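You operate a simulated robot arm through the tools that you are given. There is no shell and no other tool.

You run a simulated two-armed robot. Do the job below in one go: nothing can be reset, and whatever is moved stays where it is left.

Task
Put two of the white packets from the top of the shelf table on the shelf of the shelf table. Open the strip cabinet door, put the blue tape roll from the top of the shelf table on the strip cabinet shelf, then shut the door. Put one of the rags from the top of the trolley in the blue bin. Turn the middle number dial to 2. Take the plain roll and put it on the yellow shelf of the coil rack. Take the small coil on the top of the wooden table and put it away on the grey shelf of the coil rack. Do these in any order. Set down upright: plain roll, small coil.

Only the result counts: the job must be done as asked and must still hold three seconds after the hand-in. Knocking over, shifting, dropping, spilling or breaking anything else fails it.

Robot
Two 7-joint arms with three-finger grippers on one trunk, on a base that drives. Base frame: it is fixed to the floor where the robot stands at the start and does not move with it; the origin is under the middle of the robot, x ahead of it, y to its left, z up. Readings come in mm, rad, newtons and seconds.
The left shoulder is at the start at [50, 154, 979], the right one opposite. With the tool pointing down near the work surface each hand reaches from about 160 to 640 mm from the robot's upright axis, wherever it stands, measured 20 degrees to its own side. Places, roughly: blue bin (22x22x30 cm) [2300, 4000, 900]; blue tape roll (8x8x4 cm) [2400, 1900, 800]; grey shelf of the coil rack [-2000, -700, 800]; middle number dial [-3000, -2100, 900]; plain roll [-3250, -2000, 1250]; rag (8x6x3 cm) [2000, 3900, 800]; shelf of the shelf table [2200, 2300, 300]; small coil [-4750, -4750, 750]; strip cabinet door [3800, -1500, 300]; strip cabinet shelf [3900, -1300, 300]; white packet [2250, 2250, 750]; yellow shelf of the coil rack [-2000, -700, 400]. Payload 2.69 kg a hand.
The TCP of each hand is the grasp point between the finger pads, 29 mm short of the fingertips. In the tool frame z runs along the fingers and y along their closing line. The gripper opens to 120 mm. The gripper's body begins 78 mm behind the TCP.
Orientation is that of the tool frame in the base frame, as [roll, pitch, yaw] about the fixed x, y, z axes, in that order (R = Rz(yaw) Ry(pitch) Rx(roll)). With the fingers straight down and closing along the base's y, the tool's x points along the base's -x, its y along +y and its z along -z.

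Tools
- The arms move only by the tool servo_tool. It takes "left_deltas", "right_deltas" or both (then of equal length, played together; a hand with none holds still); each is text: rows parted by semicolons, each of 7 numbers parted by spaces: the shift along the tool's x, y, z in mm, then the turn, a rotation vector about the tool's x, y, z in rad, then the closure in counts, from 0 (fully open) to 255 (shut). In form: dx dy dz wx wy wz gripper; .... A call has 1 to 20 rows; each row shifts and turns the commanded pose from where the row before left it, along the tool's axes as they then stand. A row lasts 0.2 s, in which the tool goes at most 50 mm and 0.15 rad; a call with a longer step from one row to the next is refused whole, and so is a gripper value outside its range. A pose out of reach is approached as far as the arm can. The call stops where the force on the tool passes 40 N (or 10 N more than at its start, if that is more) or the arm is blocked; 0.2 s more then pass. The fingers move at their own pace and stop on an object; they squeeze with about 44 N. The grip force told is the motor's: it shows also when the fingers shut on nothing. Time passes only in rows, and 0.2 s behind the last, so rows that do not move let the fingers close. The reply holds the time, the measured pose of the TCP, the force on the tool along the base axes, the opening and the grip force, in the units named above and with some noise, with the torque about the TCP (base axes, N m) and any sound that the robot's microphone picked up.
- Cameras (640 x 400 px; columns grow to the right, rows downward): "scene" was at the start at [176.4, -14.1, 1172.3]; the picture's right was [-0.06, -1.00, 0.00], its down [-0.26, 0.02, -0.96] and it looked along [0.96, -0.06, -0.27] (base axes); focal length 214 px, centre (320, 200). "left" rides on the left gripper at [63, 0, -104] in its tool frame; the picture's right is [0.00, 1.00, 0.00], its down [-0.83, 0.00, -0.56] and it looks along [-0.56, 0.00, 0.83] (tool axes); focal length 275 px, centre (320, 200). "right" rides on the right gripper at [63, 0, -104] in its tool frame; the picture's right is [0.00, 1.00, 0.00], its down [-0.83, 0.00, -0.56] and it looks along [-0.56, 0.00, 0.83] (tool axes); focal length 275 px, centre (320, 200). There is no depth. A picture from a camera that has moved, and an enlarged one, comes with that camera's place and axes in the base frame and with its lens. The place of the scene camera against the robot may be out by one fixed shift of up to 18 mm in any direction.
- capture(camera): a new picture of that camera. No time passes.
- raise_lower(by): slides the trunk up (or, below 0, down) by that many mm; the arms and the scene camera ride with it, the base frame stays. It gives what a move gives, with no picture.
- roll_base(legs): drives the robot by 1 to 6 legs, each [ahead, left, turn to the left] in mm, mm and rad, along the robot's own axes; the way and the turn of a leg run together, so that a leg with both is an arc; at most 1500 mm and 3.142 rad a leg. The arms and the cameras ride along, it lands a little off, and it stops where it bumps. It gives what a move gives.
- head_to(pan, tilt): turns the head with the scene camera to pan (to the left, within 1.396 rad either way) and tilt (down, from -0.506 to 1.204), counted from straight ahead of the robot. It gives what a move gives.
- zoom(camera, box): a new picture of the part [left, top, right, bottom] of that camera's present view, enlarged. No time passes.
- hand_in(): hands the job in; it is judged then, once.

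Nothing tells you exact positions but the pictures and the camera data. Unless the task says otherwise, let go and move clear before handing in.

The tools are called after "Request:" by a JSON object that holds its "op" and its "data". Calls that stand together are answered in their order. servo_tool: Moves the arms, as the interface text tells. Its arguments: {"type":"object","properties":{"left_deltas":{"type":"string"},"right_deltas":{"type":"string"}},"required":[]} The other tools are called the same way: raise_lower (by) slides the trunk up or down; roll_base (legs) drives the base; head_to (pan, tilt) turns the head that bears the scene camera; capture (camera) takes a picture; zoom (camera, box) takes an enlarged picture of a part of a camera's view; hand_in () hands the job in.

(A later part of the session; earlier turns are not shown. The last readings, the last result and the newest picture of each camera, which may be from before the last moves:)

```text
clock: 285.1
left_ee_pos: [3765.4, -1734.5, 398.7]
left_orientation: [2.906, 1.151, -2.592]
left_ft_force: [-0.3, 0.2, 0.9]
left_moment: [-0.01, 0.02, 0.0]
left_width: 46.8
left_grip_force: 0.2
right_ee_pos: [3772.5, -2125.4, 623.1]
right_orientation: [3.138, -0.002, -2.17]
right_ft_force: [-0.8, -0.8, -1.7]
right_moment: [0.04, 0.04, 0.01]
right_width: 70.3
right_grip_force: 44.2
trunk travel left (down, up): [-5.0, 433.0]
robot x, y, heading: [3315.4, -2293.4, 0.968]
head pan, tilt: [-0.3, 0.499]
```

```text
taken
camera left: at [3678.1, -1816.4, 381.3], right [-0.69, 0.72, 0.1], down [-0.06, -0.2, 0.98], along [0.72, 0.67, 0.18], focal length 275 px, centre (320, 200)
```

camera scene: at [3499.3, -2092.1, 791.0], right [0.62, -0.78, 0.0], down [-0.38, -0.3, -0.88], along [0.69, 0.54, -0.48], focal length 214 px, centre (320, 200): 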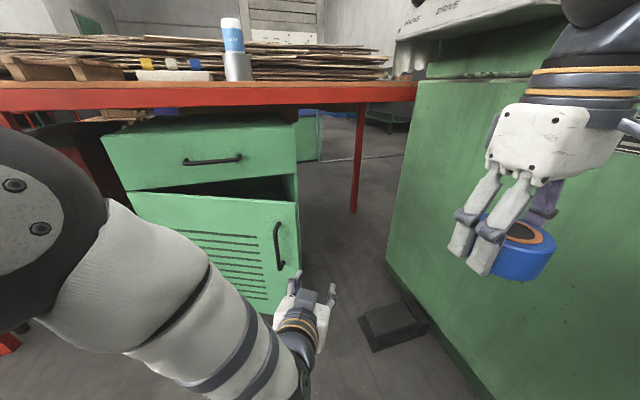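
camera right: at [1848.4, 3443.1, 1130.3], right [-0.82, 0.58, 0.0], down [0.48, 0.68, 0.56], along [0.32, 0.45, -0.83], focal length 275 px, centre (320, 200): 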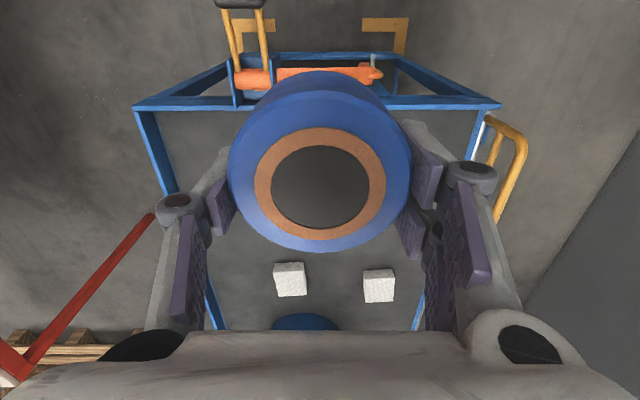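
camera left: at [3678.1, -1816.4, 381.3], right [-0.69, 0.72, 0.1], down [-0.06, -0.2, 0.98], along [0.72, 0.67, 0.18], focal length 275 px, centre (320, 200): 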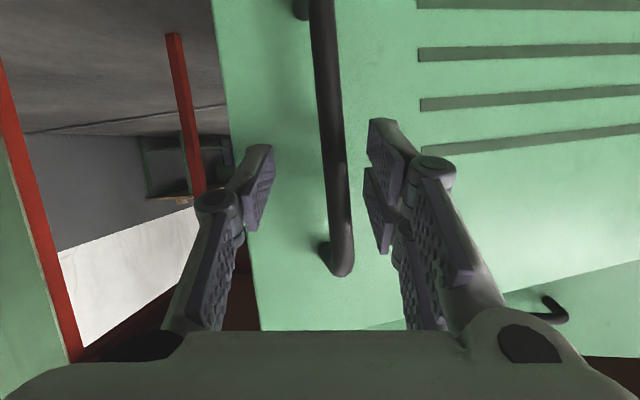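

The bar is ~21 mm ahead and ~7 mm left; I nudge in and close.

Request:
{"op": "servo_tool", "data": {"left_deltas": "-3 6 7 0 0 0 155; 0 0 0 0 0 0 255; 0 0 0 0 0 0 255; 0 0 0 0 0 0 255"}}

Request:
{"op": "capture", "data": {"camera": "left"}}

```text
clock: 286.1
left_ee_pos: [3765.4, -1722.0, 399.7]
left_orientation: [2.908, 1.153, -2.585]
left_ft_force: [-4.6, 9.6, 1.9]
left_moment: [-1.34, -0.75, 0.08]
left_width: 13.8
left_grip_force: 40.2
right_ee_pos: [3771.2, -2126.4, 624.5]
right_orientation: [3.14, -0.002, -2.171]
right_ft_force: [0.2, 1.3, -0.8]
right_moment: [0.02, 0.02, 0.02]
right_width: 70.5
right_grip_force: 44.4
trunk travel left (down, up): [-5.0, 433.0]
robot x, y, heading: [3314.8, -2292.4, 0.972]
head pan, tilt: [-0.3, 0.499]
```

```text
taken
camera left: at [3678.4, -1805.9, 382.4], right [-0.69, 0.72, 0.1], down [-0.06, -0.2, 0.98], along [0.72, 0.67, 0.18], focal length 275 px, centre (320, 200)
```

left: 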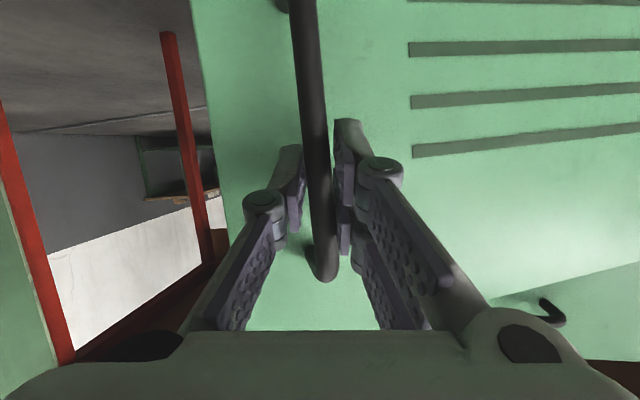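

Gripped again. I pull along the hinge arc with the hand turning along.

Request:
{"op": "servo_tool", "data": {"left_deltas": "2.84 2.23 -5.95 0.0146 -0.0016 0.0064 255; 2.84 2.23 -5.95 0.0146 -0.0016 0.0064 255; 2.84 2.23 -5.95 0.0146 -0.0016 0.0064 255; 2.84 2.23 -5.95 0.0146 -0.0016 0.0064 255; 2.84 2.23 -5.95 0.0146 -0.0016 0.0064 255; 2.84 2.23 -5.95 0.0146 -0.0016 0.0064 255; 2.84 2.23 -5.95 0.0146 -0.0016 0.0064 255; 2.84 2.23 -5.95 0.0146 -0.0016 0.0064 255; 2.84 2.23 -5.95 0.0146 -0.0016 0.0064 255; 2.84 2.23 -5.95 0.0146 -0.0016 0.0064 255; 2.84 2.23 -5.95 0.0146 -0.0016 0.0064 255; 2.84 2.23 -5.95 0.0146 -0.0016 0.0064 255; 2.84 2.23 -5.95 0.0146 -0.0016 0.0064 255; 2.84 2.23 -5.95 0.0146 -0.0016 0.0064 255; 2.84 2.23 -5.95 0.0146 -0.0016 0.0064 255; 2.84 2.23 -5.95 0.0146 -0.0016 0.0064 255; 2.84 2.23 -5.95 0.0146 -0.0016 0.0064 255; 2.84 2.23 -5.95 0.0146 -0.0016 0.0064 255"}}

Request:
{"op": "capture", "data": {"camera": "scene"}}

```text
clock: 287.6
left_ee_pos: [3725.9, -1739.3, 398.8]
left_orientation: [2.909, 1.158, -2.679]
left_ft_force: [-0.2, 0.2, -0.6]
left_moment: [-1.03, -0.93, 0.03]
left_width: 13.7
left_grip_force: 40.6
left hand out of reach, approached as far as the arm can: row 7
right_ee_pos: [3771.1, -2124.1, 623.7]
right_orientation: [3.14, -0.001, -2.171]
right_ft_force: [-1.1, -1.0, -1.1]
right_moment: [-0.02, -0.01, 0.04]
right_width: 70.2
right_grip_force: 43.8
trunk travel left (down, up): [-5.0, 433.0]
robot x, y, heading: [3319.3, -2294.5, 0.97]
head pan, tilt: [-0.3, 0.499]
stopped in row 7 (left hand): the force on the tool passed its limit at 45 N (the readings are from after the stop); the commanded pose is now the measured one
```

```text
taken
camera scene: at [3499.1, -2091.6, 791.0], right [0.62, -0.78, 0.0], down [-0.38, -0.3, -0.88], along [0.69, 0.55, -0.48], focal length 214 px, centre (320, 200)
```

scene: 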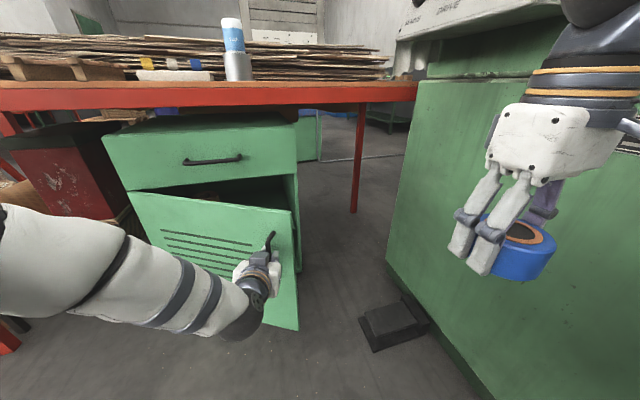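

The tool-following pull hits the arm's limit at ~31°. The opening is now wide enough to hook the door's free edge from the right with closed fingers pointing straight ahead, so I release and reposition.

Request:
{"op": "servo_tool", "data": {"left_deltas": "0 0 0 0 0 0 150; 0 0 0 0 0 0 150; 0 0 -20 0 0 0 150; 0 0 -30 0 0 0 150; 0 0 -30 -0.08 0.01 -0.035 255; 0 -30 0 -0.08 0.01 -0.035 255; 0 -40 0 -0.08 0.01 -0.035 255; 0 -40 0 0 0 0 255; 0 -40 0 0 0 0 255; 0 0 0 0 0 0 255"}}

Request:
{"op": "capture", "data": {"camera": "left"}}

Request:
{"op": "capture", "data": {"camera": "scene"}}

```text
clock: 289.8
left_ee_pos: [3783.5, -1874.2, 417.3]
left_orientation: [2.912, 1.158, -2.4]
left_ft_force: [-0.5, -0.6, 0.2]
left_moment: [0.02, 0.0, -0.02]
left_width: 0.2
left_grip_force: 28.4
right_ee_pos: [3770.0, -2124.5, 624.9]
right_orientation: [3.138, -0.001, -2.17]
right_ft_force: [0.1, -0.3, -1.7]
right_moment: [0.02, 0.03, -0.01]
right_width: 70.4
right_grip_force: 44.2
trunk travel left (down, up): [-5.0, 433.0]
robot x, y, heading: [3316.3, -2290.4, 0.972]
head pan, tilt: [-0.3, 0.499]
```

```text
taken
camera left: at [3713.6, -1971.5, 400.7], right [-0.81, 0.58, 0.1], down [-0.03, -0.21, 0.98], along [0.58, 0.79, 0.19], focal length 275 px, centre (320, 200)
```

left: 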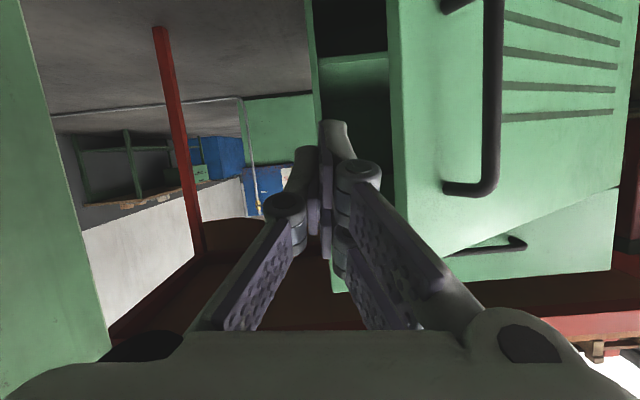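

```text
taken
camera scene: at [3499.1, -2091.7, 791.0], right [0.62, -0.78, 0.0], down [-0.38, -0.3, -0.88], along [0.69, 0.55, -0.48], focal length 214 px, centre (320, 200)
```

scene: 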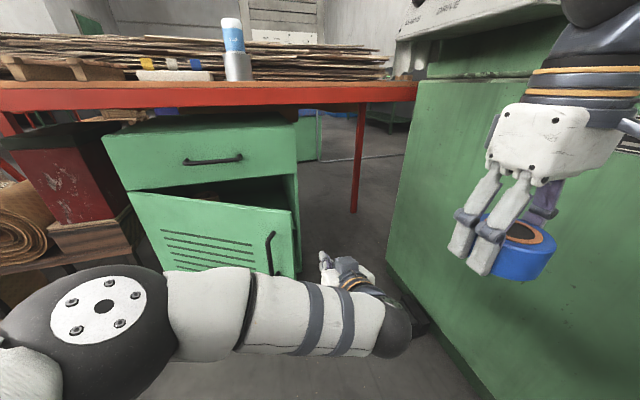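

The closed fingers are right of the door edge (edge ≈(701,-102)). I move ahead past the edge, then sweep left along the door's arc.

Request:
{"op": "servo_tool", "data": {"left_deltas": "-10.8 0 24.8 0 0 0 255; -10.8 0 24.8 0 0 0 255; -10.8 0 24.8 0 0 0 255; -10.8 0 24.8 0 0 0 255; 0 8 0 0 0 0 255; 0 8 0 0 0 0 255; 0 8 0 0 0 0 255; 0 8 0 0 0 0 255; 3.4 6 -7.8 0 0 0 255; 3.4 6 -7.8 0 0 0 255; 3.4 6 -7.8 0 0 0 255; 3.4 6 -7.8 0 0 0 255"}}

Request:
{"op": "capture", "data": {"camera": "left"}}

Request:
{"op": "capture", "data": {"camera": "scene"}}

```text
clock: 292.4
left_ee_pos: [3774.5, -1796.8, 421.6]
left_orientation: [2.91, 1.154, -2.416]
left_ft_force: [-0.2, 0.1, 0.0]
left_moment: [0.04, 0.0, 0.02]
left_width: 0.0
left_grip_force: 28.3
left hand out of reach, approached as far as the arm can: row 4
right_ee_pos: [3771.0, -2125.4, 624.0]
right_orientation: [3.137, 0.0, -2.17]
right_ft_force: [-0.2, -0.1, -1.1]
right_moment: [0.0, 0.0, 0.0]
right_width: 70.7
right_grip_force: 44.0
trunk travel left (down, up): [-5.0, 433.0]
robot x, y, heading: [3317.4, -2294.9, 0.97]
head pan, tilt: [-0.3, 0.499]
```

```text
taken
camera left: at [3704.2, -1892.7, 405.4], right [-0.8, 0.59, 0.1], down [-0.03, -0.2, 0.98], along [0.6, 0.78, 0.18], focal length 275 px, centre (320, 200)
```

left: 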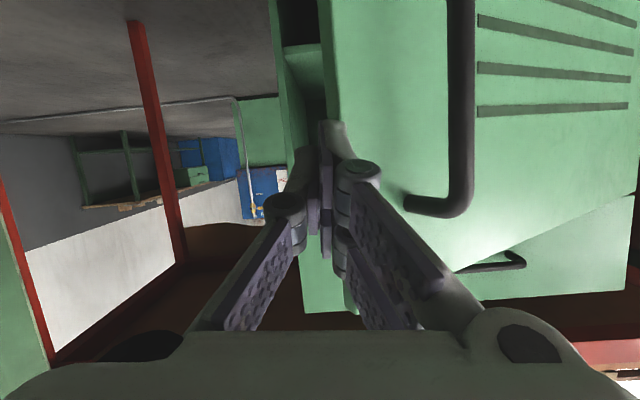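

```text
taken
camera scene: at [3499.2, -2091.8, 791.0], right [0.62, -0.78, 0.0], down [-0.38, -0.3, -0.88], along [0.69, 0.55, -0.48], focal length 214 px, centre (320, 200)
```

scene: 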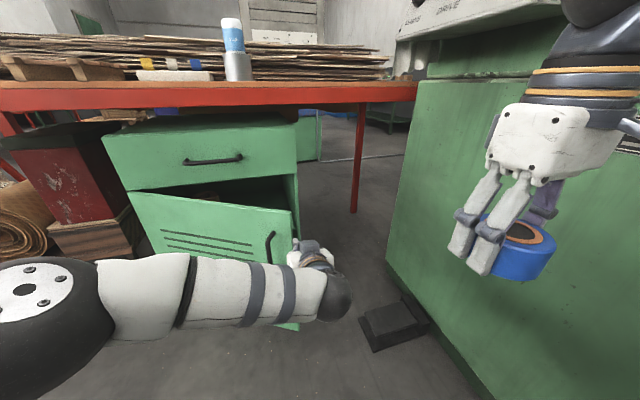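

The reach was ~40 mm short to get behind the edge. I move the hand right, roll the base ahead 90 mm, and then sweep left.

Request:
{"op": "servo_tool", "data": {"left_deltas": "0 -25 0 0 0 0 255; 0 -30 0 0 0 0 255; 0 0 0 0 0 0 255"}}

Request:
{"op": "roll_base", "data": {"legs": [[90, 0, 0]]}}

Request:
{"op": "capture", "data": {"camera": "left"}}

Request:
{"op": "capture", "data": {"camera": "scene"}}

```text
clock: 293.2
left_ee_pos: [3815.2, -1817.5, 419.4]
left_orientation: [2.909, 1.157, -2.398]
left_ft_force: [-0.1, 0.7, 0.1]
left_moment: [-0.01, -0.03, -0.03]
left_width: 0.2
left_grip_force: 28.3
right_ee_pos: [3770.4, -2124.8, 624.2]
right_orientation: [3.137, 0.0, -2.173]
right_ft_force: [0.2, 0.2, -1.5]
right_moment: [-0.03, 0.01, -0.03]
right_width: 70.4
right_grip_force: 44.1
trunk travel left (down, up): [-5.0, 433.0]
robot x, y, heading: [3321.8, -2288.9, 0.974]
head pan, tilt: [-0.3, 0.499]
```

```text
clock: 294.3
left_ee_pos: [3863.2, -1745.5, 416.6]
left_orientation: [2.905, 1.154, -2.401]
left_ft_force: [0.4, -0.1, 0.4]
left_moment: [-0.01, 0.0, -0.02]
left_width: 0.2
left_grip_force: 28.3
right_ee_pos: [3820.6, -2050.8, 624.4]
right_orientation: [3.138, 0.0, -2.168]
right_ft_force: [-1.0, -0.6, -1.0]
right_moment: [0.05, 0.0, -0.02]
right_width: 70.5
right_grip_force: 44.2
trunk travel left (down, up): [-5.0, 433.0]
robot x, y, heading: [3366.3, -2219.0, 0.973]
head pan, tilt: [-0.3, 0.499]
```

```text
taken
camera left: at [3795.1, -1842.3, 399.8], right [-0.81, 0.57, 0.1], down [-0.02, -0.2, 0.98], along [0.58, 0.79, 0.18], focal length 275 px, centre (320, 200)
```

left: 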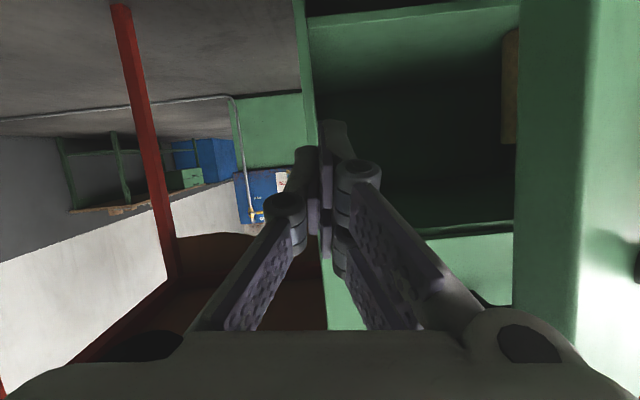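

```text
taken
camera scene: at [3549.0, -2018.2, 791.1], right [0.62, -0.78, 0.0], down [-0.37, -0.3, -0.88], along [0.69, 0.55, -0.48], focal length 214 px, centre (320, 200)
```

scene: 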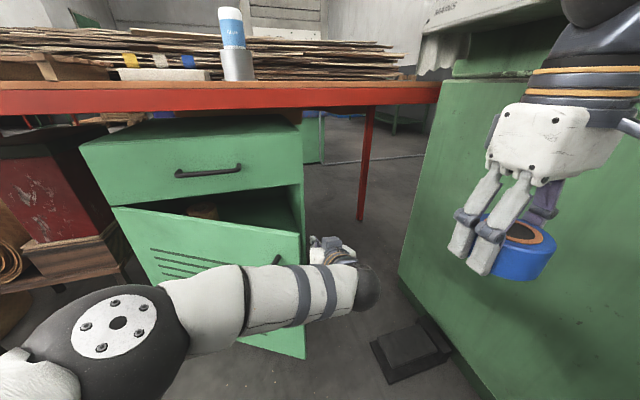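

The fingers are now past the door's edge, inside. I ease back a bit and sweep left along the arc.

Request:
{"op": "servo_tool", "data": {"left_deltas": "7 0 -16 0 0 0 255; 7 0 -16 0 0 0 255; 0.7 8 0 0 0 0 255; 0.7 8 0 0 0 0 255; 0.7 8 0 0 0 0 255; 3.9 6 -7.6 0 0 0 255; 3.9 6 -7.6 0 0 0 255; 3.9 6 -7.6 0 0 0 255; 3.9 6 -7.6 0 0 0 255; 3.9 6 -7.6 0 0 0 255; 3.7 6.6 -7.2 0 0 0 255; 3.7 6.6 -7.2 0 0 0 255; 3.7 6.6 -7.2 0 0 0 255; 3.7 6.6 -7.2 0 0 0 255; 3.7 6.6 -7.2 0 0 0 255"}}

Request:
{"op": "capture", "data": {"camera": "left"}}

Request:
{"op": "capture", "data": {"camera": "scene"}}

```text
clock: 297.5
left_ee_pos: [3720.7, -1787.0, 417.8]
left_orientation: [2.896, 1.157, -2.4]
left_ft_force: [-0.1, -0.4, -0.7]
left_moment: [0.01, -0.01, -0.01]
left_width: 0.0
left_grip_force: 28.3
right_ee_pos: [3821.2, -2048.8, 624.6]
right_orientation: [3.138, 0.001, -2.167]
right_ft_force: [0.1, -0.1, -1.0]
right_moment: [-0.03, 0.02, 0.0]
right_width: 70.4
right_grip_force: 44.4
trunk travel left (down, up): [-5.0, 433.0]
robot x, y, heading: [3370.0, -2217.5, 0.972]
head pan, tilt: [-0.3, 0.499]
```

```text
taken
camera left: at [3653.4, -1885.9, 401.4], right [-0.82, 0.57, 0.1], down [-0.02, -0.21, 0.98], along [0.58, 0.8, 0.18], focal length 275 px, centre (320, 200)
```

left: 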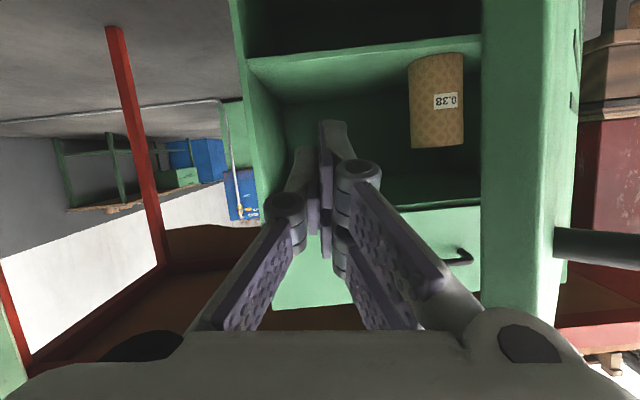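

```text
taken
camera scene: at [3548.5, -2017.3, 791.0], right [0.62, -0.78, 0.0], down [-0.37, -0.3, -0.88], along [0.69, 0.55, -0.48], focal length 214 px, centre (320, 200)
```

scene: 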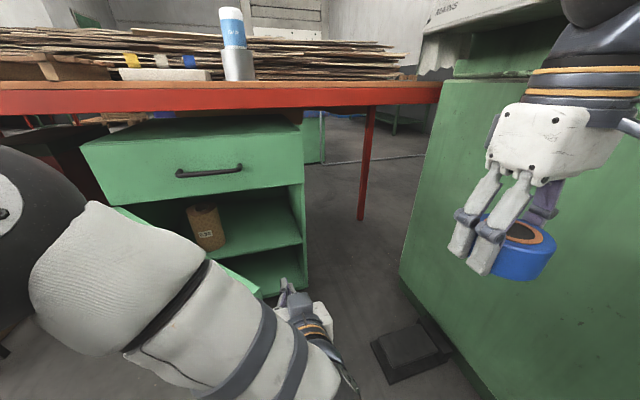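

The door is swinging open (I see the shelf with a small roll at its left). I continue sweeping left.

Request:
{"op": "servo_tool", "data": {"left_deltas": "3.2 7.6 -6.2 0 0 0 255; 3.2 7.6 -6.2 0 0 0 255; 3.2 7.6 -6.2 0 0 0 255; 3.2 7.6 -6.2 0 0 0 255; 3.0 8.2 -5.4 0 0 0 255; 3.0 8.2 -5.4 0 0 0 255; 3.0 8.2 -5.4 0 0 0 255; 3.0 8.2 -5.4 0 0 0 255; 2.6 9 -4.5 0 0 0 255; 2.6 9 -4.5 0 0 0 255; 2.6 9 -4.5 0 0 0 255; 2.6 9 -4.5 0 0 0 255; 2.2 9.5 -3.2 0 0 0 255; 2.2 9.5 -3.2 0 0 0 255; 2.2 9.5 -3.2 0 0 0 255; 2.2 9.5 -3.2 0 0 0 255"}}

Request:
{"op": "capture", "data": {"camera": "left"}}

Request:
{"op": "capture", "data": {"camera": "scene"}}

```text
clock: 300.9
left_ee_pos: [3561.4, -1784.3, 419.2]
left_orientation: [2.904, 1.152, -2.404]
left_ft_force: [-0.1, 0.5, -1.0]
left_moment: [0.0, 0.01, -0.01]
left_width: 0.0
left_grip_force: 28.5
right_ee_pos: [3821.5, -2050.5, 624.2]
right_orientation: [3.138, 0.0, -2.17]
right_ft_force: [-0.2, -0.6, -1.2]
right_moment: [0.01, 0.03, -0.01]
right_width: 70.4
right_grip_force: 43.9
trunk travel left (down, up): [-5.0, 433.0]
robot x, y, heading: [3364.8, -2215.0, 0.977]
head pan, tilt: [-0.3, 0.499]
```

```text
taken
camera left: at [3492.2, -1881.8, 403.9], right [-0.81, 0.57, 0.1], down [-0.02, -0.2, 0.98], along [0.58, 0.79, 0.18], focal length 275 px, centre (320, 200)
```

left: 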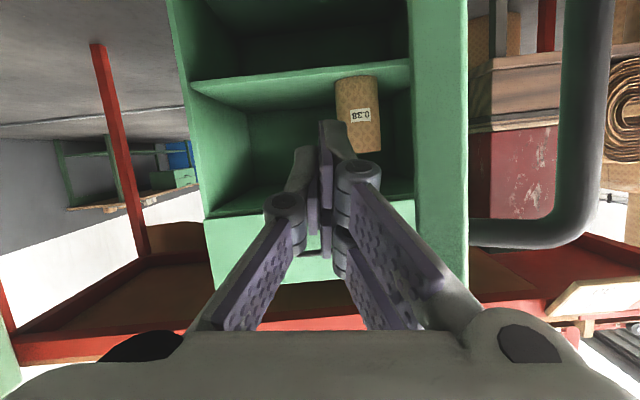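

```text
taken
camera scene: at [3549.0, -2018.1, 791.0], right [0.62, -0.78, 0.0], down [-0.37, -0.3, -0.88], along [0.69, 0.55, -0.48], focal length 214 px, centre (320, 200)
```

scene: 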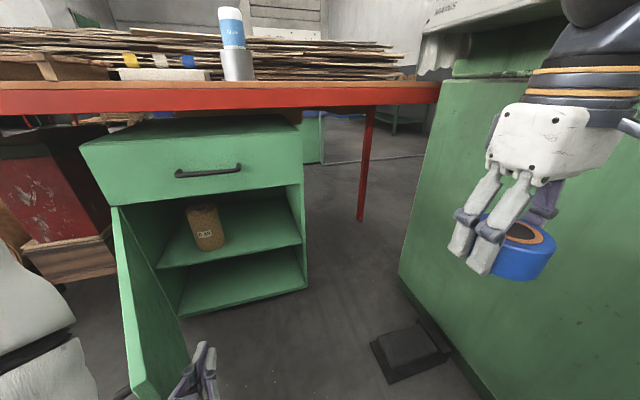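

The door stands ~88° open and the shelf (front edge z≈262) is free on its right side. I first raise the left hand clear above the door.

Request:
{"op": "servo_tool", "data": {"left_deltas": "0 -25 0 0 0 0 255; -18.6 -5 -17.1 0 0.1 0 255; -16.8 0 -18.8 0 0.1 0 255; -14.8 0 -20.5 0 0.1 0 255; -12.7 0 -21.8 0 0.1 0 255; -10.5 0 -23.1 0 0.1 0 255; -8.1 0 -23.9 0 0.1 0 255; -5.7 0 -24.7 0 0.1 0 255; -3.2 0 -25.1 0 0.1 0 255; -0.7 0 -25.2 0 0.1 0 255; 1.9 0 -25.3 0 0.1 0 255; 4.3 0 -24.9 0 0.1 0 255; 6.8 0 -24.4 0 0.05 0 255"}}

Request:
{"op": "capture", "data": {"camera": "scene"}}

```text
clock: 303.5
left_ee_pos: [3556.5, -1885.2, 673.2]
left_orientation: [3.038, 0.077, -2.179]
left_ft_force: [-0.2, -0.5, -0.7]
left_moment: [-0.01, 0.01, -0.03]
left_width: 0.0
left_grip_force: 28.3
left hand out of reach, approached as far as the arm can: row 13
right_ee_pos: [3822.6, -2051.4, 624.0]
right_orientation: [3.139, -0.001, -2.169]
right_ft_force: [-0.2, -0.1, -1.4]
right_moment: [0.02, -0.04, -0.03]
right_width: 70.5
right_grip_force: 44.0
trunk travel left (down, up): [-5.0, 433.0]
robot x, y, heading: [3366.1, -2219.1, 0.973]
head pan, tilt: [-0.3, 0.499]
stopped in row 13 (left hand): the force on the tool passed its limit at 93 N (the readings are from after the stop); the commanded pose is now the measured one
```

```text
taken
camera scene: at [3548.4, -2014.8, 799.4], right [0.65, -0.76, 0.0], down [-0.3, -0.26, -0.92], along [0.7, 0.59, -0.4], focal length 214 px, centre (320, 200)
```

scene: 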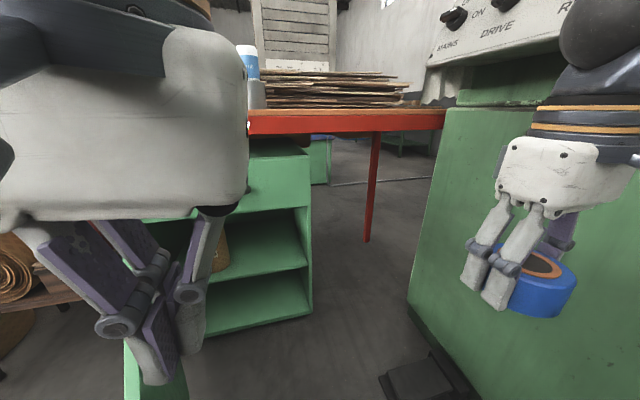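

The left wrist brushed my own head. I move that hand left and slightly ahead, away from it.

Request:
{"op": "servo_tool", "data": {"left_deltas": "-10 20 0 0 0 0 255; -10 30 0 0 0 0 255; -5 40 0 0 0 0 255; 0 40 0 0 0 0 255; 0 30 0 0 0 0 255"}}

Request:
{"op": "head_to", "data": {"pan": -0.1, "tilt": 0.6}}

Request:
{"op": "capture", "data": {"camera": "scene"}}

```text
clock: 304.7
left_ee_pos: [3447.4, -1778.9, 654.8]
left_orientation: [3.039, 0.084, -2.184]
left_ft_force: [0.4, -0.5, 0.5]
left_moment: [0.01, 0.01, -0.01]
left_width: 0.0
left_grip_force: 28.4
left hand out of reach, approached as far as the arm can: row 2, 3, 4, 5
right_ee_pos: [3821.5, -2050.2, 625.0]
right_orientation: [3.137, 0.001, -2.168]
right_ft_force: [-0.6, 0.1, -1.1]
right_moment: [0.0, -0.01, 0.01]
right_width: 70.3
right_grip_force: 43.5
trunk travel left (down, up): [-5.0, 433.0]
robot x, y, heading: [3369.4, -2218.7, 0.97]
head pan, tilt: [-0.3, 0.499]
```

```text
clock: 305.4
left_ee_pos: [3447.6, -1778.8, 653.8]
left_orientation: [3.044, 0.084, -2.182]
left_ft_force: [0.6, -0.6, -0.8]
left_moment: [-0.02, 0.0, -0.02]
left_width: 0.0
left_grip_force: 28.1
right_ee_pos: [3820.9, -2050.6, 623.1]
right_orientation: [3.139, -0.001, -2.17]
right_ft_force: [0.0, 0.5, -0.6]
right_moment: [0.02, 0.0, -0.01]
right_width: 70.5
right_grip_force: 43.9
trunk travel left (down, up): [-5.0, 433.0]
robot x, y, heading: [3367.4, -2219.0, 0.971]
head pan, tilt: [-0.099, 0.6]
```

```text
taken
camera scene: at [3534.6, -2007.1, 782.0], right [0.77, -0.64, 0.0], down [-0.36, -0.43, -0.83], along [0.53, 0.63, -0.56], focal length 214 px, centre (320, 200)
```

scene: 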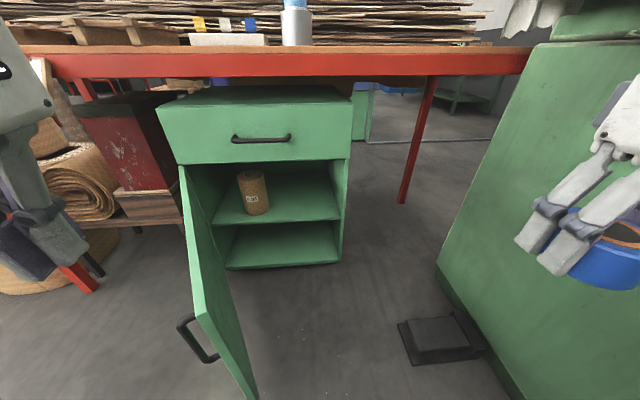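

The door is actually ~66° open with its end near (429,124). I bring the left hand over to its inner side and push it further left.

Request:
{"op": "servo_tool", "data": {"left_deltas": "-45 0 0 0 0 0 255; -45 0 0 0 0 0 255; 0 -43 0 0 0 0 255; 0 -43 0 0 0 0 255; 0 -43 0 0 0 0 255; 0 0 40 0 0 0 255; 0 0 40 0 0 0 255; 0 0 40 0 0 0 255; 0 0 40 0 0 0 255; 0 0 24 0 0 0 255; 0 0 0 0 0 0 255"}}

Request:
{"op": "capture", "data": {"camera": "scene"}}

Request:
{"op": "capture", "data": {"camera": "left"}}

```text
clock: 307.8
left_ee_pos: [3598.8, -1755.2, 466.9]
left_orientation: [3.04, 0.083, -2.181]
left_ft_force: [-1.2, -0.2, 0.7]
left_moment: [0.0, 0.01, 0.03]
left_width: 0.0
left_grip_force: 28.4
right_ee_pos: [3821.7, -2050.9, 624.0]
right_orientation: [3.136, 0.0, -2.171]
right_ft_force: [0.1, -0.5, -1.7]
right_moment: [0.02, -0.03, 0.02]
right_width: 70.3
right_grip_force: 43.8
trunk travel left (down, up): [-5.0, 433.0]
robot x, y, heading: [3367.8, -2212.5, 0.97]
head pan, tilt: [-0.099, 0.6]
```

```text
taken
camera scene: at [3534.6, -2007.1, 782.0], right [0.77, -0.64, 0.0], down [-0.36, -0.43, -0.83], along [0.53, 0.63, -0.56], focal length 214 px, centre (320, 200)
```

scene: 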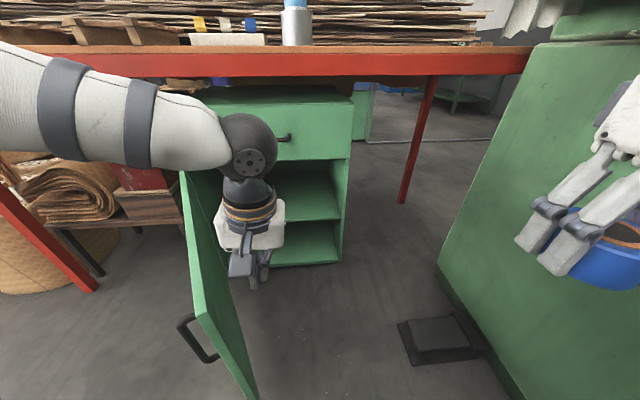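

```text
taken
camera left: at [3568.3, -1819.0, 564.9], right [-0.82, 0.57, 0.1], down [0.5, 0.61, 0.62], along [0.29, 0.56, -0.78], focal length 275 px, centre (320, 200)
```

left: 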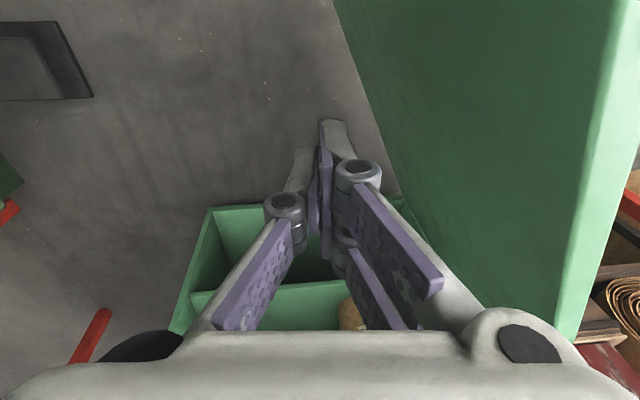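

The hand is on the door's inner side. I push left steadily.

Request:
{"op": "servo_tool", "data": {"left_deltas": "0 14 1.4 0 0 0 255; 0 14 1.4 0 0 0 255; 0 14 1.4 0 0 0 255; 0 14 1.4 0 0 0 255; 0 14 1.4 0 0 0 255; 0 14 1.4 0 0 0 255; 0 14 1.4 0 0 0 255; 0 14 1.4 0 0 0 255; 0 14 1.4 0 0 0 255; 0 14 1.4 0 0 0 255; 0 14 1.4 0 0 0 255; 0 14 1.4 0 0 0 255; 0 14 1.4 0 0 0 255; 0 14 1.4 0 0 0 255; 0 14 1.4 0 0 0 255; 0 14 1.4 0 0 0 255; 0 14 1.4 0 0 0 255; 0 14 1.4 0 0 0 255; 0 14 1.4 0 0 0 255; 0 14 1.4 0 0 0 255"}}

Request:
{"op": "capture", "data": {"camera": "scene"}}

```text
clock: 312.0
left_ee_pos: [3366.3, -1593.0, 469.9]
left_orientation: [3.04, 0.082, -2.182]
left_ft_force: [0.8, -0.8, 0.8]
left_moment: [0.0, -0.02, -0.01]
left_width: 0.2
left_grip_force: 29.0
right_ee_pos: [3821.5, -2050.4, 623.8]
right_orientation: [3.138, -0.001, -2.169]
right_ft_force: [0.1, 0.7, -1.5]
right_moment: [-0.01, -0.01, 0.02]
right_width: 70.5
right_grip_force: 43.2
trunk travel left (down, up): [-5.0, 433.0]
robot x, y, heading: [3366.4, -2219.6, 0.974]
head pan, tilt: [-0.099, 0.6]
```

```text
taken
camera scene: at [3534.6, -2007.1, 782.0], right [0.77, -0.64, 0.0], down [-0.36, -0.43, -0.83], along [0.53, 0.63, -0.56], focal length 214 px, centre (320, 200)
```

scene: 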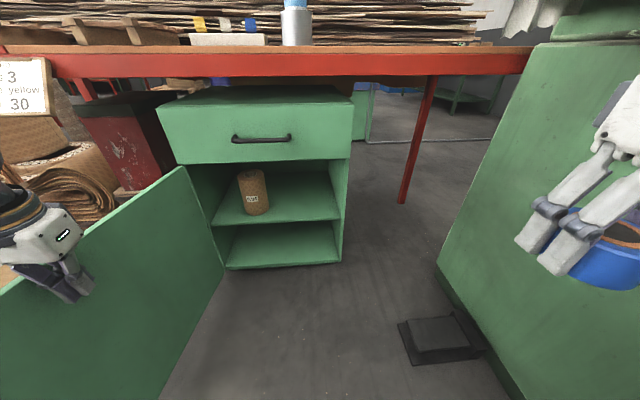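

The door is now open past 110°. I lift the left hand above it and bring the right hand with the tape to a tilted pose in front of the shelf.

Request:
{"op": "servo_tool", "data": {"left_deltas": "0 0 -20 0 0 0 255; 0 0 -20 0 0 0 255; 0 0 -20 0 0 0 255; 0 0 -20 0 0 0 255; 0 0 -20 0 0 0 255; 0 0 -20 0 0 0 255; 0 0 -20 0 0 0 255; 0 0 -20 0 0 0 255; 0 0 0 0 0 0 255", "right_deltas": "-18.3 24.6 22.7 0 -0.097 0 255; -16 24.6 24.4 0 -0.097 0 255; -13.6 24.6 25.8 0 -0.097 0 255; -11 24.6 27 0 -0.097 0 255; -8.3 24.6 27.9 0 -0.097 0 255; -5.6 24.6 28.6 0 -0.097 0 255; -2.9 24.6 29 0 -0.097 0 255; -0.1 24.6 29.2 0 -0.097 0 255; 2.8 24.6 29 0 -0.097 0 255"}}

Request:
{"op": "capture", "data": {"camera": "scene"}}

Request:
{"op": "capture", "data": {"camera": "right"}}

```text
clock: 314.0
left_ee_pos: [3372.7, -1614.4, 628.4]
left_orientation: [3.041, 0.082, -2.181]
left_ft_force: [0.2, -0.5, 0.1]
left_moment: [-0.01, 0.03, -0.01]
left_width: 0.0
left_grip_force: 28.7
right_ee_pos: [3730.6, -1790.6, 420.6]
right_orientation: [3.135, 0.874, -2.175]
right_ft_force: [-0.6, -0.2, -1.5]
right_moment: [0.01, -0.04, -0.05]
right_width: 70.4
right_grip_force: 43.8
trunk travel left (down, up): [-5.0, 433.0]
robot x, y, heading: [3366.9, -2216.6, 0.967]
head pan, tilt: [-0.099, 0.6]
```

```text
taken
camera scene: at [3534.6, -2007.1, 782.0], right [0.77, -0.64, 0.0], down [-0.36, -0.43, -0.83], along [0.53, 0.63, -0.56], focal length 214 px, centre (320, 200)
```

scene: 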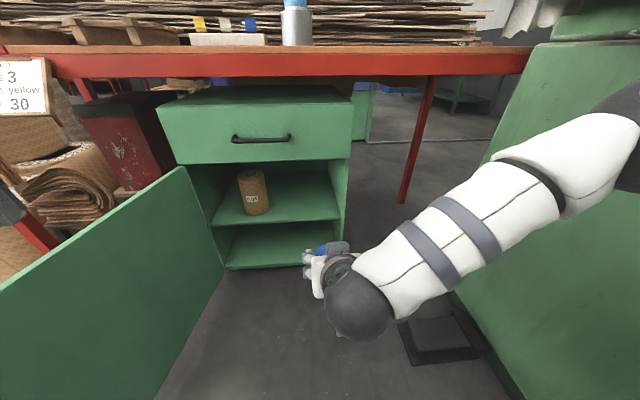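

```text
taken
camera right: at [3662.0, -1891.4, 439.3], right [-0.83, 0.56, 0.0], down [0.06, 0.09, 0.99], along [0.56, 0.82, -0.11], focal length 275 px, centre (320, 200)
```

right: 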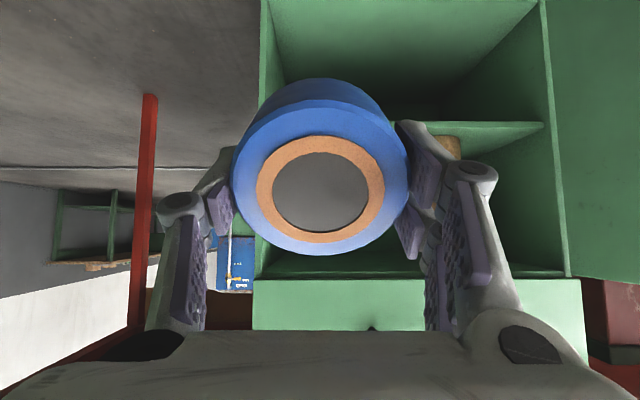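

Shelf z≈266–270, opening top ≈514, free width between right panel (y'≈-150) and the small roll (≈130). I drive 210 mm closer.

Request:
{"op": "roll_base", "data": {"legs": [[210, 0, 0]]}}

Request:
{"op": "capture", "data": {"camera": "right"}}

Request:
{"op": "capture", "data": {"camera": "scene"}}

```text
clock: 315.7
left_ee_pos: [3492.0, -1439.1, 627.9]
left_orientation: [3.04, 0.081, -2.183]
left_ft_force: [0.1, 0.8, 0.0]
left_moment: [0.0, 0.02, 0.02]
left_width: 0.0
left_grip_force: 28.8
right_ee_pos: [3849.3, -1616.2, 420.7]
right_orientation: [3.139, 0.872, -2.172]
right_ft_force: [-0.3, -0.2, -1.6]
right_moment: [0.0, -0.02, 0.02]
right_width: 70.3
right_grip_force: 44.7
trunk travel left (down, up): [-5.0, 433.0]
robot x, y, heading: [3487.8, -2045.7, 0.969]
head pan, tilt: [-0.099, 0.6]
```

```text
taken
camera right: at [3780.3, -1717.6, 439.7], right [-0.83, 0.56, 0.0], down [0.06, 0.09, 0.99], along [0.56, 0.82, -0.11], focal length 275 px, centre (320, 200)
```

right: 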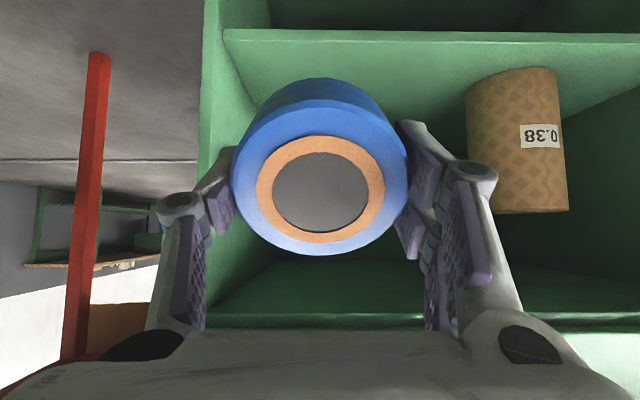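

```text
taken
camera scene: at [3652.8, -1833.1, 782.0], right [0.77, -0.64, 0.0], down [-0.36, -0.43, -0.83], along [0.53, 0.63, -0.56], focal length 214 px, centre (320, 200)
```

scene: 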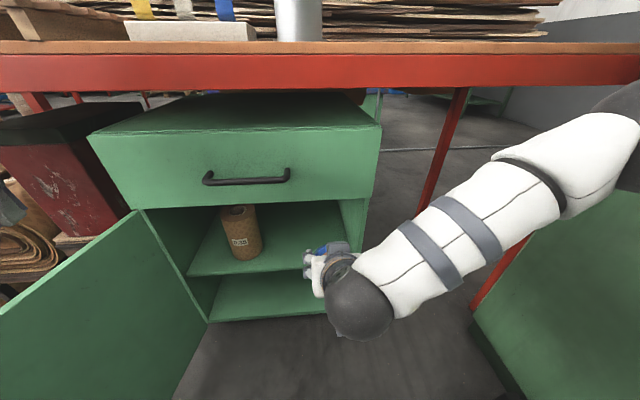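

I shift the tape 30 mm left, lower to z≈368, and slide it in over the shelf, checking halfway.

Request:
{"op": "servo_tool", "data": {"right_deltas": "19.9 15 16.7 0 0 0 255; 19.9 15 16.7 0 0 0 255; -19.3 0 23 0 0 0 255; -19.3 0 23 0 0 0 255; -19.3 0 23 0 0 0 255; -19.3 0 23 0 0 0 255; 0 0 0 0 0 0 255"}}

Request:
{"op": "capture", "data": {"camera": "right"}}

Request:
{"op": "capture", "data": {"camera": "scene"}}

```text
clock: 317.3
left_ee_pos: [3490.5, -1439.6, 628.4]
left_orientation: [3.04, 0.08, -2.182]
left_ft_force: [-0.5, 1.6, -0.1]
left_moment: [-0.01, 0.0, 0.0]
left_width: 0.1
left_grip_force: 28.3
right_ee_pos: [3889.9, -1502.1, 368.1]
right_orientation: [3.139, 0.874, -2.173]
right_ft_force: [0.6, 0.3, -0.9]
right_moment: [-0.02, 0.03, 0.03]
right_width: 70.3
right_grip_force: 44.1
trunk travel left (down, up): [-5.0, 433.0]
robot x, y, heading: [3488.4, -2046.3, 0.965]
head pan, tilt: [-0.099, 0.6]
```

```text
taken
camera right: at [3821.9, -1601.1, 388.4], right [-0.83, 0.56, 0.0], down [0.06, 0.09, 0.99], along [0.56, 0.82, -0.11], focal length 275 px, centre (320, 200)
```

right: 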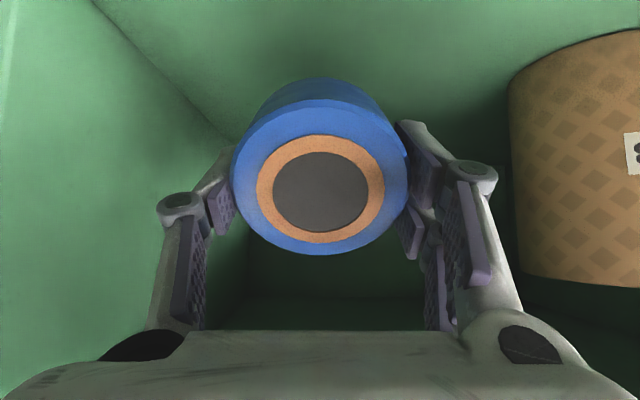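

```text
taken
camera scene: at [3652.8, -1833.1, 781.9], right [0.77, -0.64, 0.0], down [-0.36, -0.43, -0.82], along [0.53, 0.63, -0.57], focal length 214 px, centre (320, 200)
```

scene: 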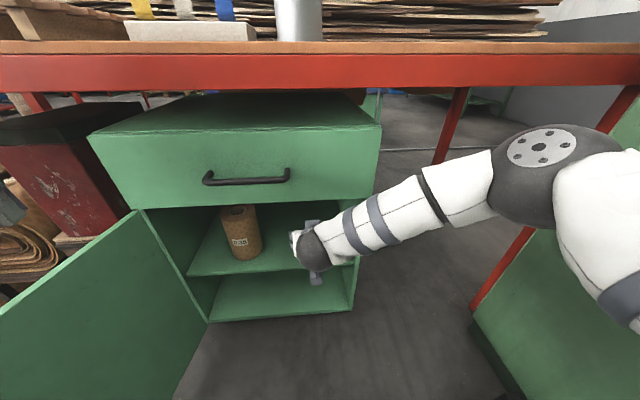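

The tape is 21 mm past the front plane with good side clearance. I go 75 mm deeper and then lower to the shelf.

Request:
{"op": "servo_tool", "data": {"right_deltas": "-16.1 0 19.1 0 0 0 255; -16.1 0 19.1 0 0 0 255; -16.1 0 19.1 0 0 0 255; 7.6 0 6.4 0 0 0 255; 7.6 0 6.4 0 0 0 255; 3 0 2.6 0 0 0 255; 0 0 0 0 0 0 255"}}

Request:
{"op": "capture", "data": {"camera": "right"}}

```text
clock: 318.9
left_ee_pos: [3491.2, -1439.9, 627.5]
left_orientation: [3.04, 0.082, -2.181]
left_ft_force: [0.3, 0.4, -0.3]
left_moment: [0.0, -0.01, 0.02]
left_width: 0.0
left_grip_force: 28.9
right_ee_pos: [3934.5, -1439.7, 344.8]
right_orientation: [3.137, 0.874, -2.173]
right_ft_force: [0.7, 0.2, -0.5]
right_moment: [0.0, 0.0, 0.03]
right_width: 70.5
right_grip_force: 43.9
trunk travel left (down, up): [-5.0, 433.0]
robot x, y, heading: [3486.9, -2045.4, 0.972]
head pan, tilt: [-0.099, 0.6]
```

```text
taken
camera right: at [3865.5, -1540.0, 364.9], right [-0.83, 0.56, 0.0], down [0.06, 0.09, 0.99], along [0.56, 0.82, -0.11], focal length 275 px, centre (320, 200)
```

right: 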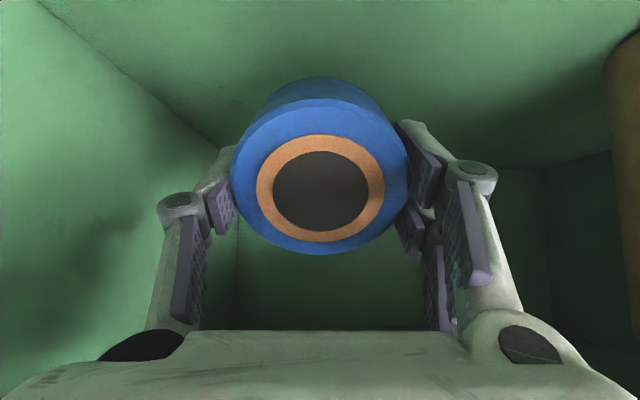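

98 mm inside. I lower in small steps until contact.

Request:
{"op": "servo_tool", "data": {"right_deltas": "2.3 0 1.9 0 0 0 255; 2.3 0 1.9 0 0 0 255; 2.3 0 1.9 0 0 0 255; 1.5 0 1.3 0 0 0 255; 1.5 0 1.3 0 0 0 255; 0 0 0 0 0 0 255"}}

```text
clock: 320.3
left_ee_pos: [3492.1, -1440.0, 627.1]
left_orientation: [3.041, 0.085, -2.182]
left_ft_force: [0.2, 0.7, 0.0]
left_moment: [-0.01, -0.05, 0.0]
left_width: 0.0
left_grip_force: 28.8
right_ee_pos: [3932.6, -1439.6, 333.1]
right_orientation: [3.138, 0.873, -2.174]
right_ft_force: [-0.3, -0.2, -1.3]
right_moment: [-0.04, -0.01, 0.0]
right_width: 70.5
right_grip_force: 44.1
trunk travel left (down, up): [-5.0, 433.0]
robot x, y, heading: [3488.6, -2044.6, 0.972]
head pan, tilt: [-0.099, 0.6]
```

Request:
{"op": "servo_tool", "data": {"right_deltas": "1.5 0 1.3 0 0 0 255; 1.5 0 1.3 0 0 0 255; 1.5 0 1.3 0 0 0 255; 1.5 0 1.3 0 0 0 255; 1.5 0 1.3 0 0 0 255; 0 0 0 0 0 0 255"}}

Request:
{"op": "capture", "data": {"camera": "right"}}

```text
clock: 321.7
left_ee_pos: [3489.8, -1440.7, 628.0]
left_orientation: [3.04, 0.081, -2.182]
left_ft_force: [-0.2, 0.1, -0.3]
left_moment: [-0.01, 0.03, 0.0]
left_width: 0.0
left_grip_force: 28.6
right_ee_pos: [3933.7, -1438.3, 322.1]
right_orientation: [3.138, 0.873, -2.174]
right_ft_force: [-0.6, 0.1, -1.6]
right_moment: [0.02, 0.01, -0.01]
right_width: 70.1
right_grip_force: 44.6
trunk travel left (down, up): [-5.0, 433.0]
robot x, y, heading: [3485.6, -2044.1, 0.971]
head pan, tilt: [-0.099, 0.6]
```

```text
taken
camera right: at [3865.5, -1539.0, 340.8], right [-0.83, 0.56, 0.0], down [0.06, 0.09, 0.99], along [0.56, 0.82, -0.11], focal length 275 px, centre (320, 200)
```

right: 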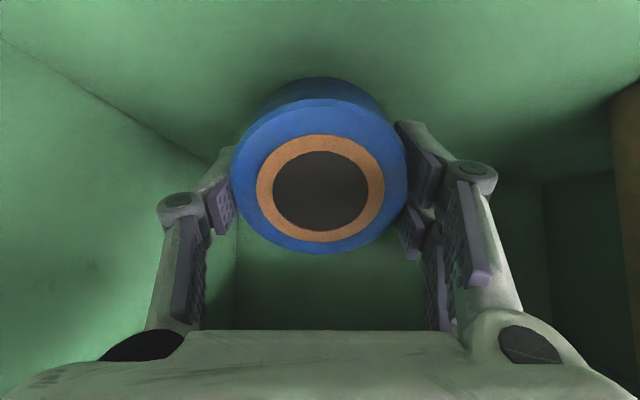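

Shadow is closing; continue down.

Request:
{"op": "servo_tool", "data": {"right_deltas": "1.5 0 1.3 0 0 0 255; 1.5 0 1.3 0 0 0 255; 1.5 0 1.3 0 0 0 255; 1.5 0 1.3 0 0 0 255; 0 0 0 0 0 0 255"}}

Request:
{"op": "servo_tool", "data": {"right_deltas": "1.5 0 1.3 0 0 0 255; 1.5 0 1.3 0 0 0 255; 1.5 0 1.3 0 0 0 255; 1.5 0 1.3 0 0 0 255; 0 0 0 0 0 0 255"}}

```text
clock: 322.9
left_ee_pos: [3490.0, -1441.0, 629.1]
left_orientation: [3.039, 0.085, -2.181]
left_ft_force: [0.0, -0.7, -0.2]
left_moment: [0.03, -0.02, 0.02]
left_width: 0.1
left_grip_force: 28.7
right_ee_pos: [3933.7, -1438.6, 319.1]
right_orientation: [3.139, 0.879, -2.174]
right_ft_force: [-1.9, -1.4, 23.3]
right_moment: [-0.19, 0.17, -0.01]
right_width: 70.4
right_grip_force: 43.5
trunk travel left (down, up): [-5.0, 433.0]
robot x, y, heading: [3488.1, -2041.3, 0.973]
head pan, tilt: [-0.099, 0.6]
```

```text
clock: 324.1
left_ee_pos: [3489.9, -1440.3, 629.1]
left_orientation: [3.039, 0.086, -2.182]
left_ft_force: [-0.5, 0.2, 0.2]
left_moment: [0.03, -0.01, -0.02]
left_width: 0.0
left_grip_force: 28.5
right_ee_pos: [3933.3, -1436.9, 310.6]
right_orientation: [3.136, 0.878, -2.172]
right_ft_force: [-2.2, 9.1, 27.2]
right_moment: [0.17, 0.18, -0.08]
right_width: 70.5
right_grip_force: 44.2
trunk travel left (down, up): [-5.0, 433.0]
robot x, y, heading: [3486.8, -2043.3, 0.973]
head pan, tilt: [-0.099, 0.6]
```

Contact made (27 N). I ease up 2 mm and open the right hand so the tape lies down flat.

Request:
{"op": "servo_tool", "data": {"right_deltas": "-1.5 0 -1.3 0 0 0 255; 0 0 0 0 0 0 90; 0 0 0 0 0 0 60; 0 0 0 0 0 0 60; 0 0 0 0 0 0 60"}}

Request:
{"op": "capture", "data": {"camera": "right"}}

```text
clock: 325.3
left_ee_pos: [3491.0, -1440.0, 628.3]
left_orientation: [3.039, 0.081, -2.18]
left_ft_force: [-0.2, -0.4, -0.2]
left_moment: [0.0, 0.03, 0.04]
left_width: 0.3
left_grip_force: 28.2
right_ee_pos: [3933.0, -1439.5, 308.2]
right_orientation: [3.139, 0.873, -2.173]
right_ft_force: [-0.5, 0.0, -0.1]
right_moment: [0.0, 0.01, -0.01]
right_width: 91.8
right_grip_force: 0.1
trunk travel left (down, up): [-5.0, 433.0]
robot x, y, heading: [3486.4, -2045.2, 0.969]
head pan, tilt: [-0.099, 0.6]
```

```text
taken
camera right: at [3865.9, -1539.0, 327.5], right [-0.83, 0.56, 0.0], down [0.06, 0.09, 0.99], along [0.56, 0.82, -0.11], focal length 275 px, centre (320, 200)
```

right: 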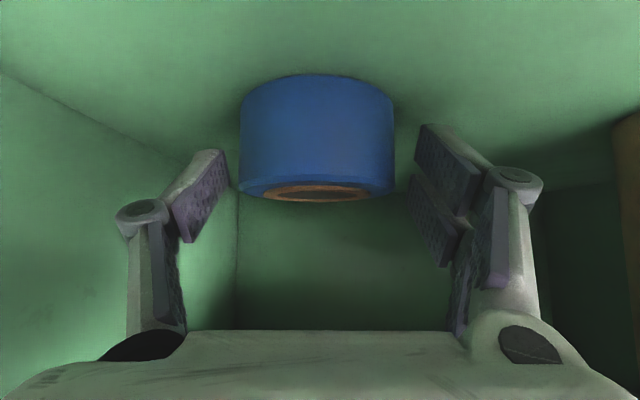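

The tape lies flat on the shelf. I withdraw the right hand back and up along its axis, then straight out.

Request:
{"op": "servo_tool", "data": {"right_deltas": "0 0 -15 0 0 0 60; 0 0 -25 0 0 0 60; 0 0 -25 0 0 0 60; 19.3 0 -23 0 0 0 60; 19.3 0 -23 0 0 0 60; 19.3 0 -23 0 0 0 60; 19.3 0 -23 0 0 0 60; 19.3 0 -23 0 0 0 60; 19.3 0 -23 0 0 0 60; 0 0 0 0 0 0 60"}}

Request:
{"op": "capture", "data": {"camera": "scene"}}

Request:
{"op": "capture", "data": {"camera": "right"}}

```text
clock: 327.5
left_ee_pos: [3491.9, -1440.6, 627.1]
left_orientation: [3.04, 0.082, -2.181]
left_ft_force: [-0.1, -0.3, 0.3]
left_moment: [0.0, 0.02, 0.0]
left_width: 0.0
left_grip_force: 28.6
right_ee_pos: [3804.5, -1628.4, 350.8]
right_orientation: [3.138, 0.875, -2.172]
right_ft_force: [-0.4, 1.1, 0.3]
right_moment: [0.02, 0.02, -0.01]
right_width: 91.8
right_grip_force: 0.0
trunk travel left (down, up): [-5.0, 433.0]
robot x, y, heading: [3488.1, -2046.8, 0.971]
head pan, tilt: [-0.099, 0.6]
```

```text
taken
camera scene: at [3652.8, -1833.2, 782.0], right [0.77, -0.64, 0.0], down [-0.36, -0.43, -0.83], along [0.53, 0.63, -0.56], focal length 214 px, centre (320, 200)
```

scene: 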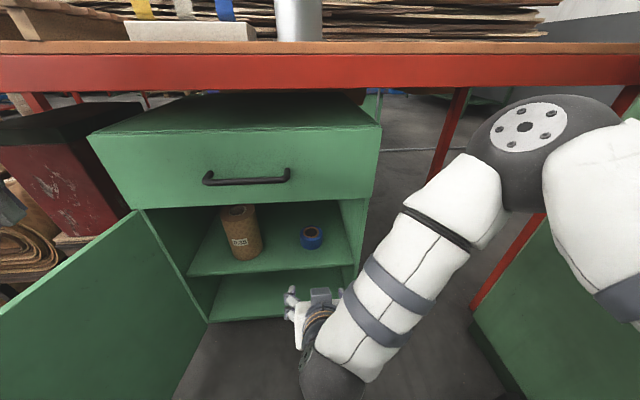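

```text
taken
camera right: at [3736.6, -1729.3, 369.5], right [-0.83, 0.56, 0.0], down [0.06, 0.09, 0.99], along [0.56, 0.82, -0.11], focal length 275 px, centre (320, 200)
```

right: 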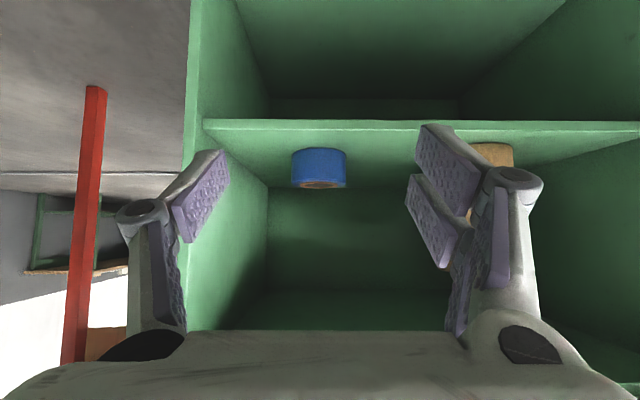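

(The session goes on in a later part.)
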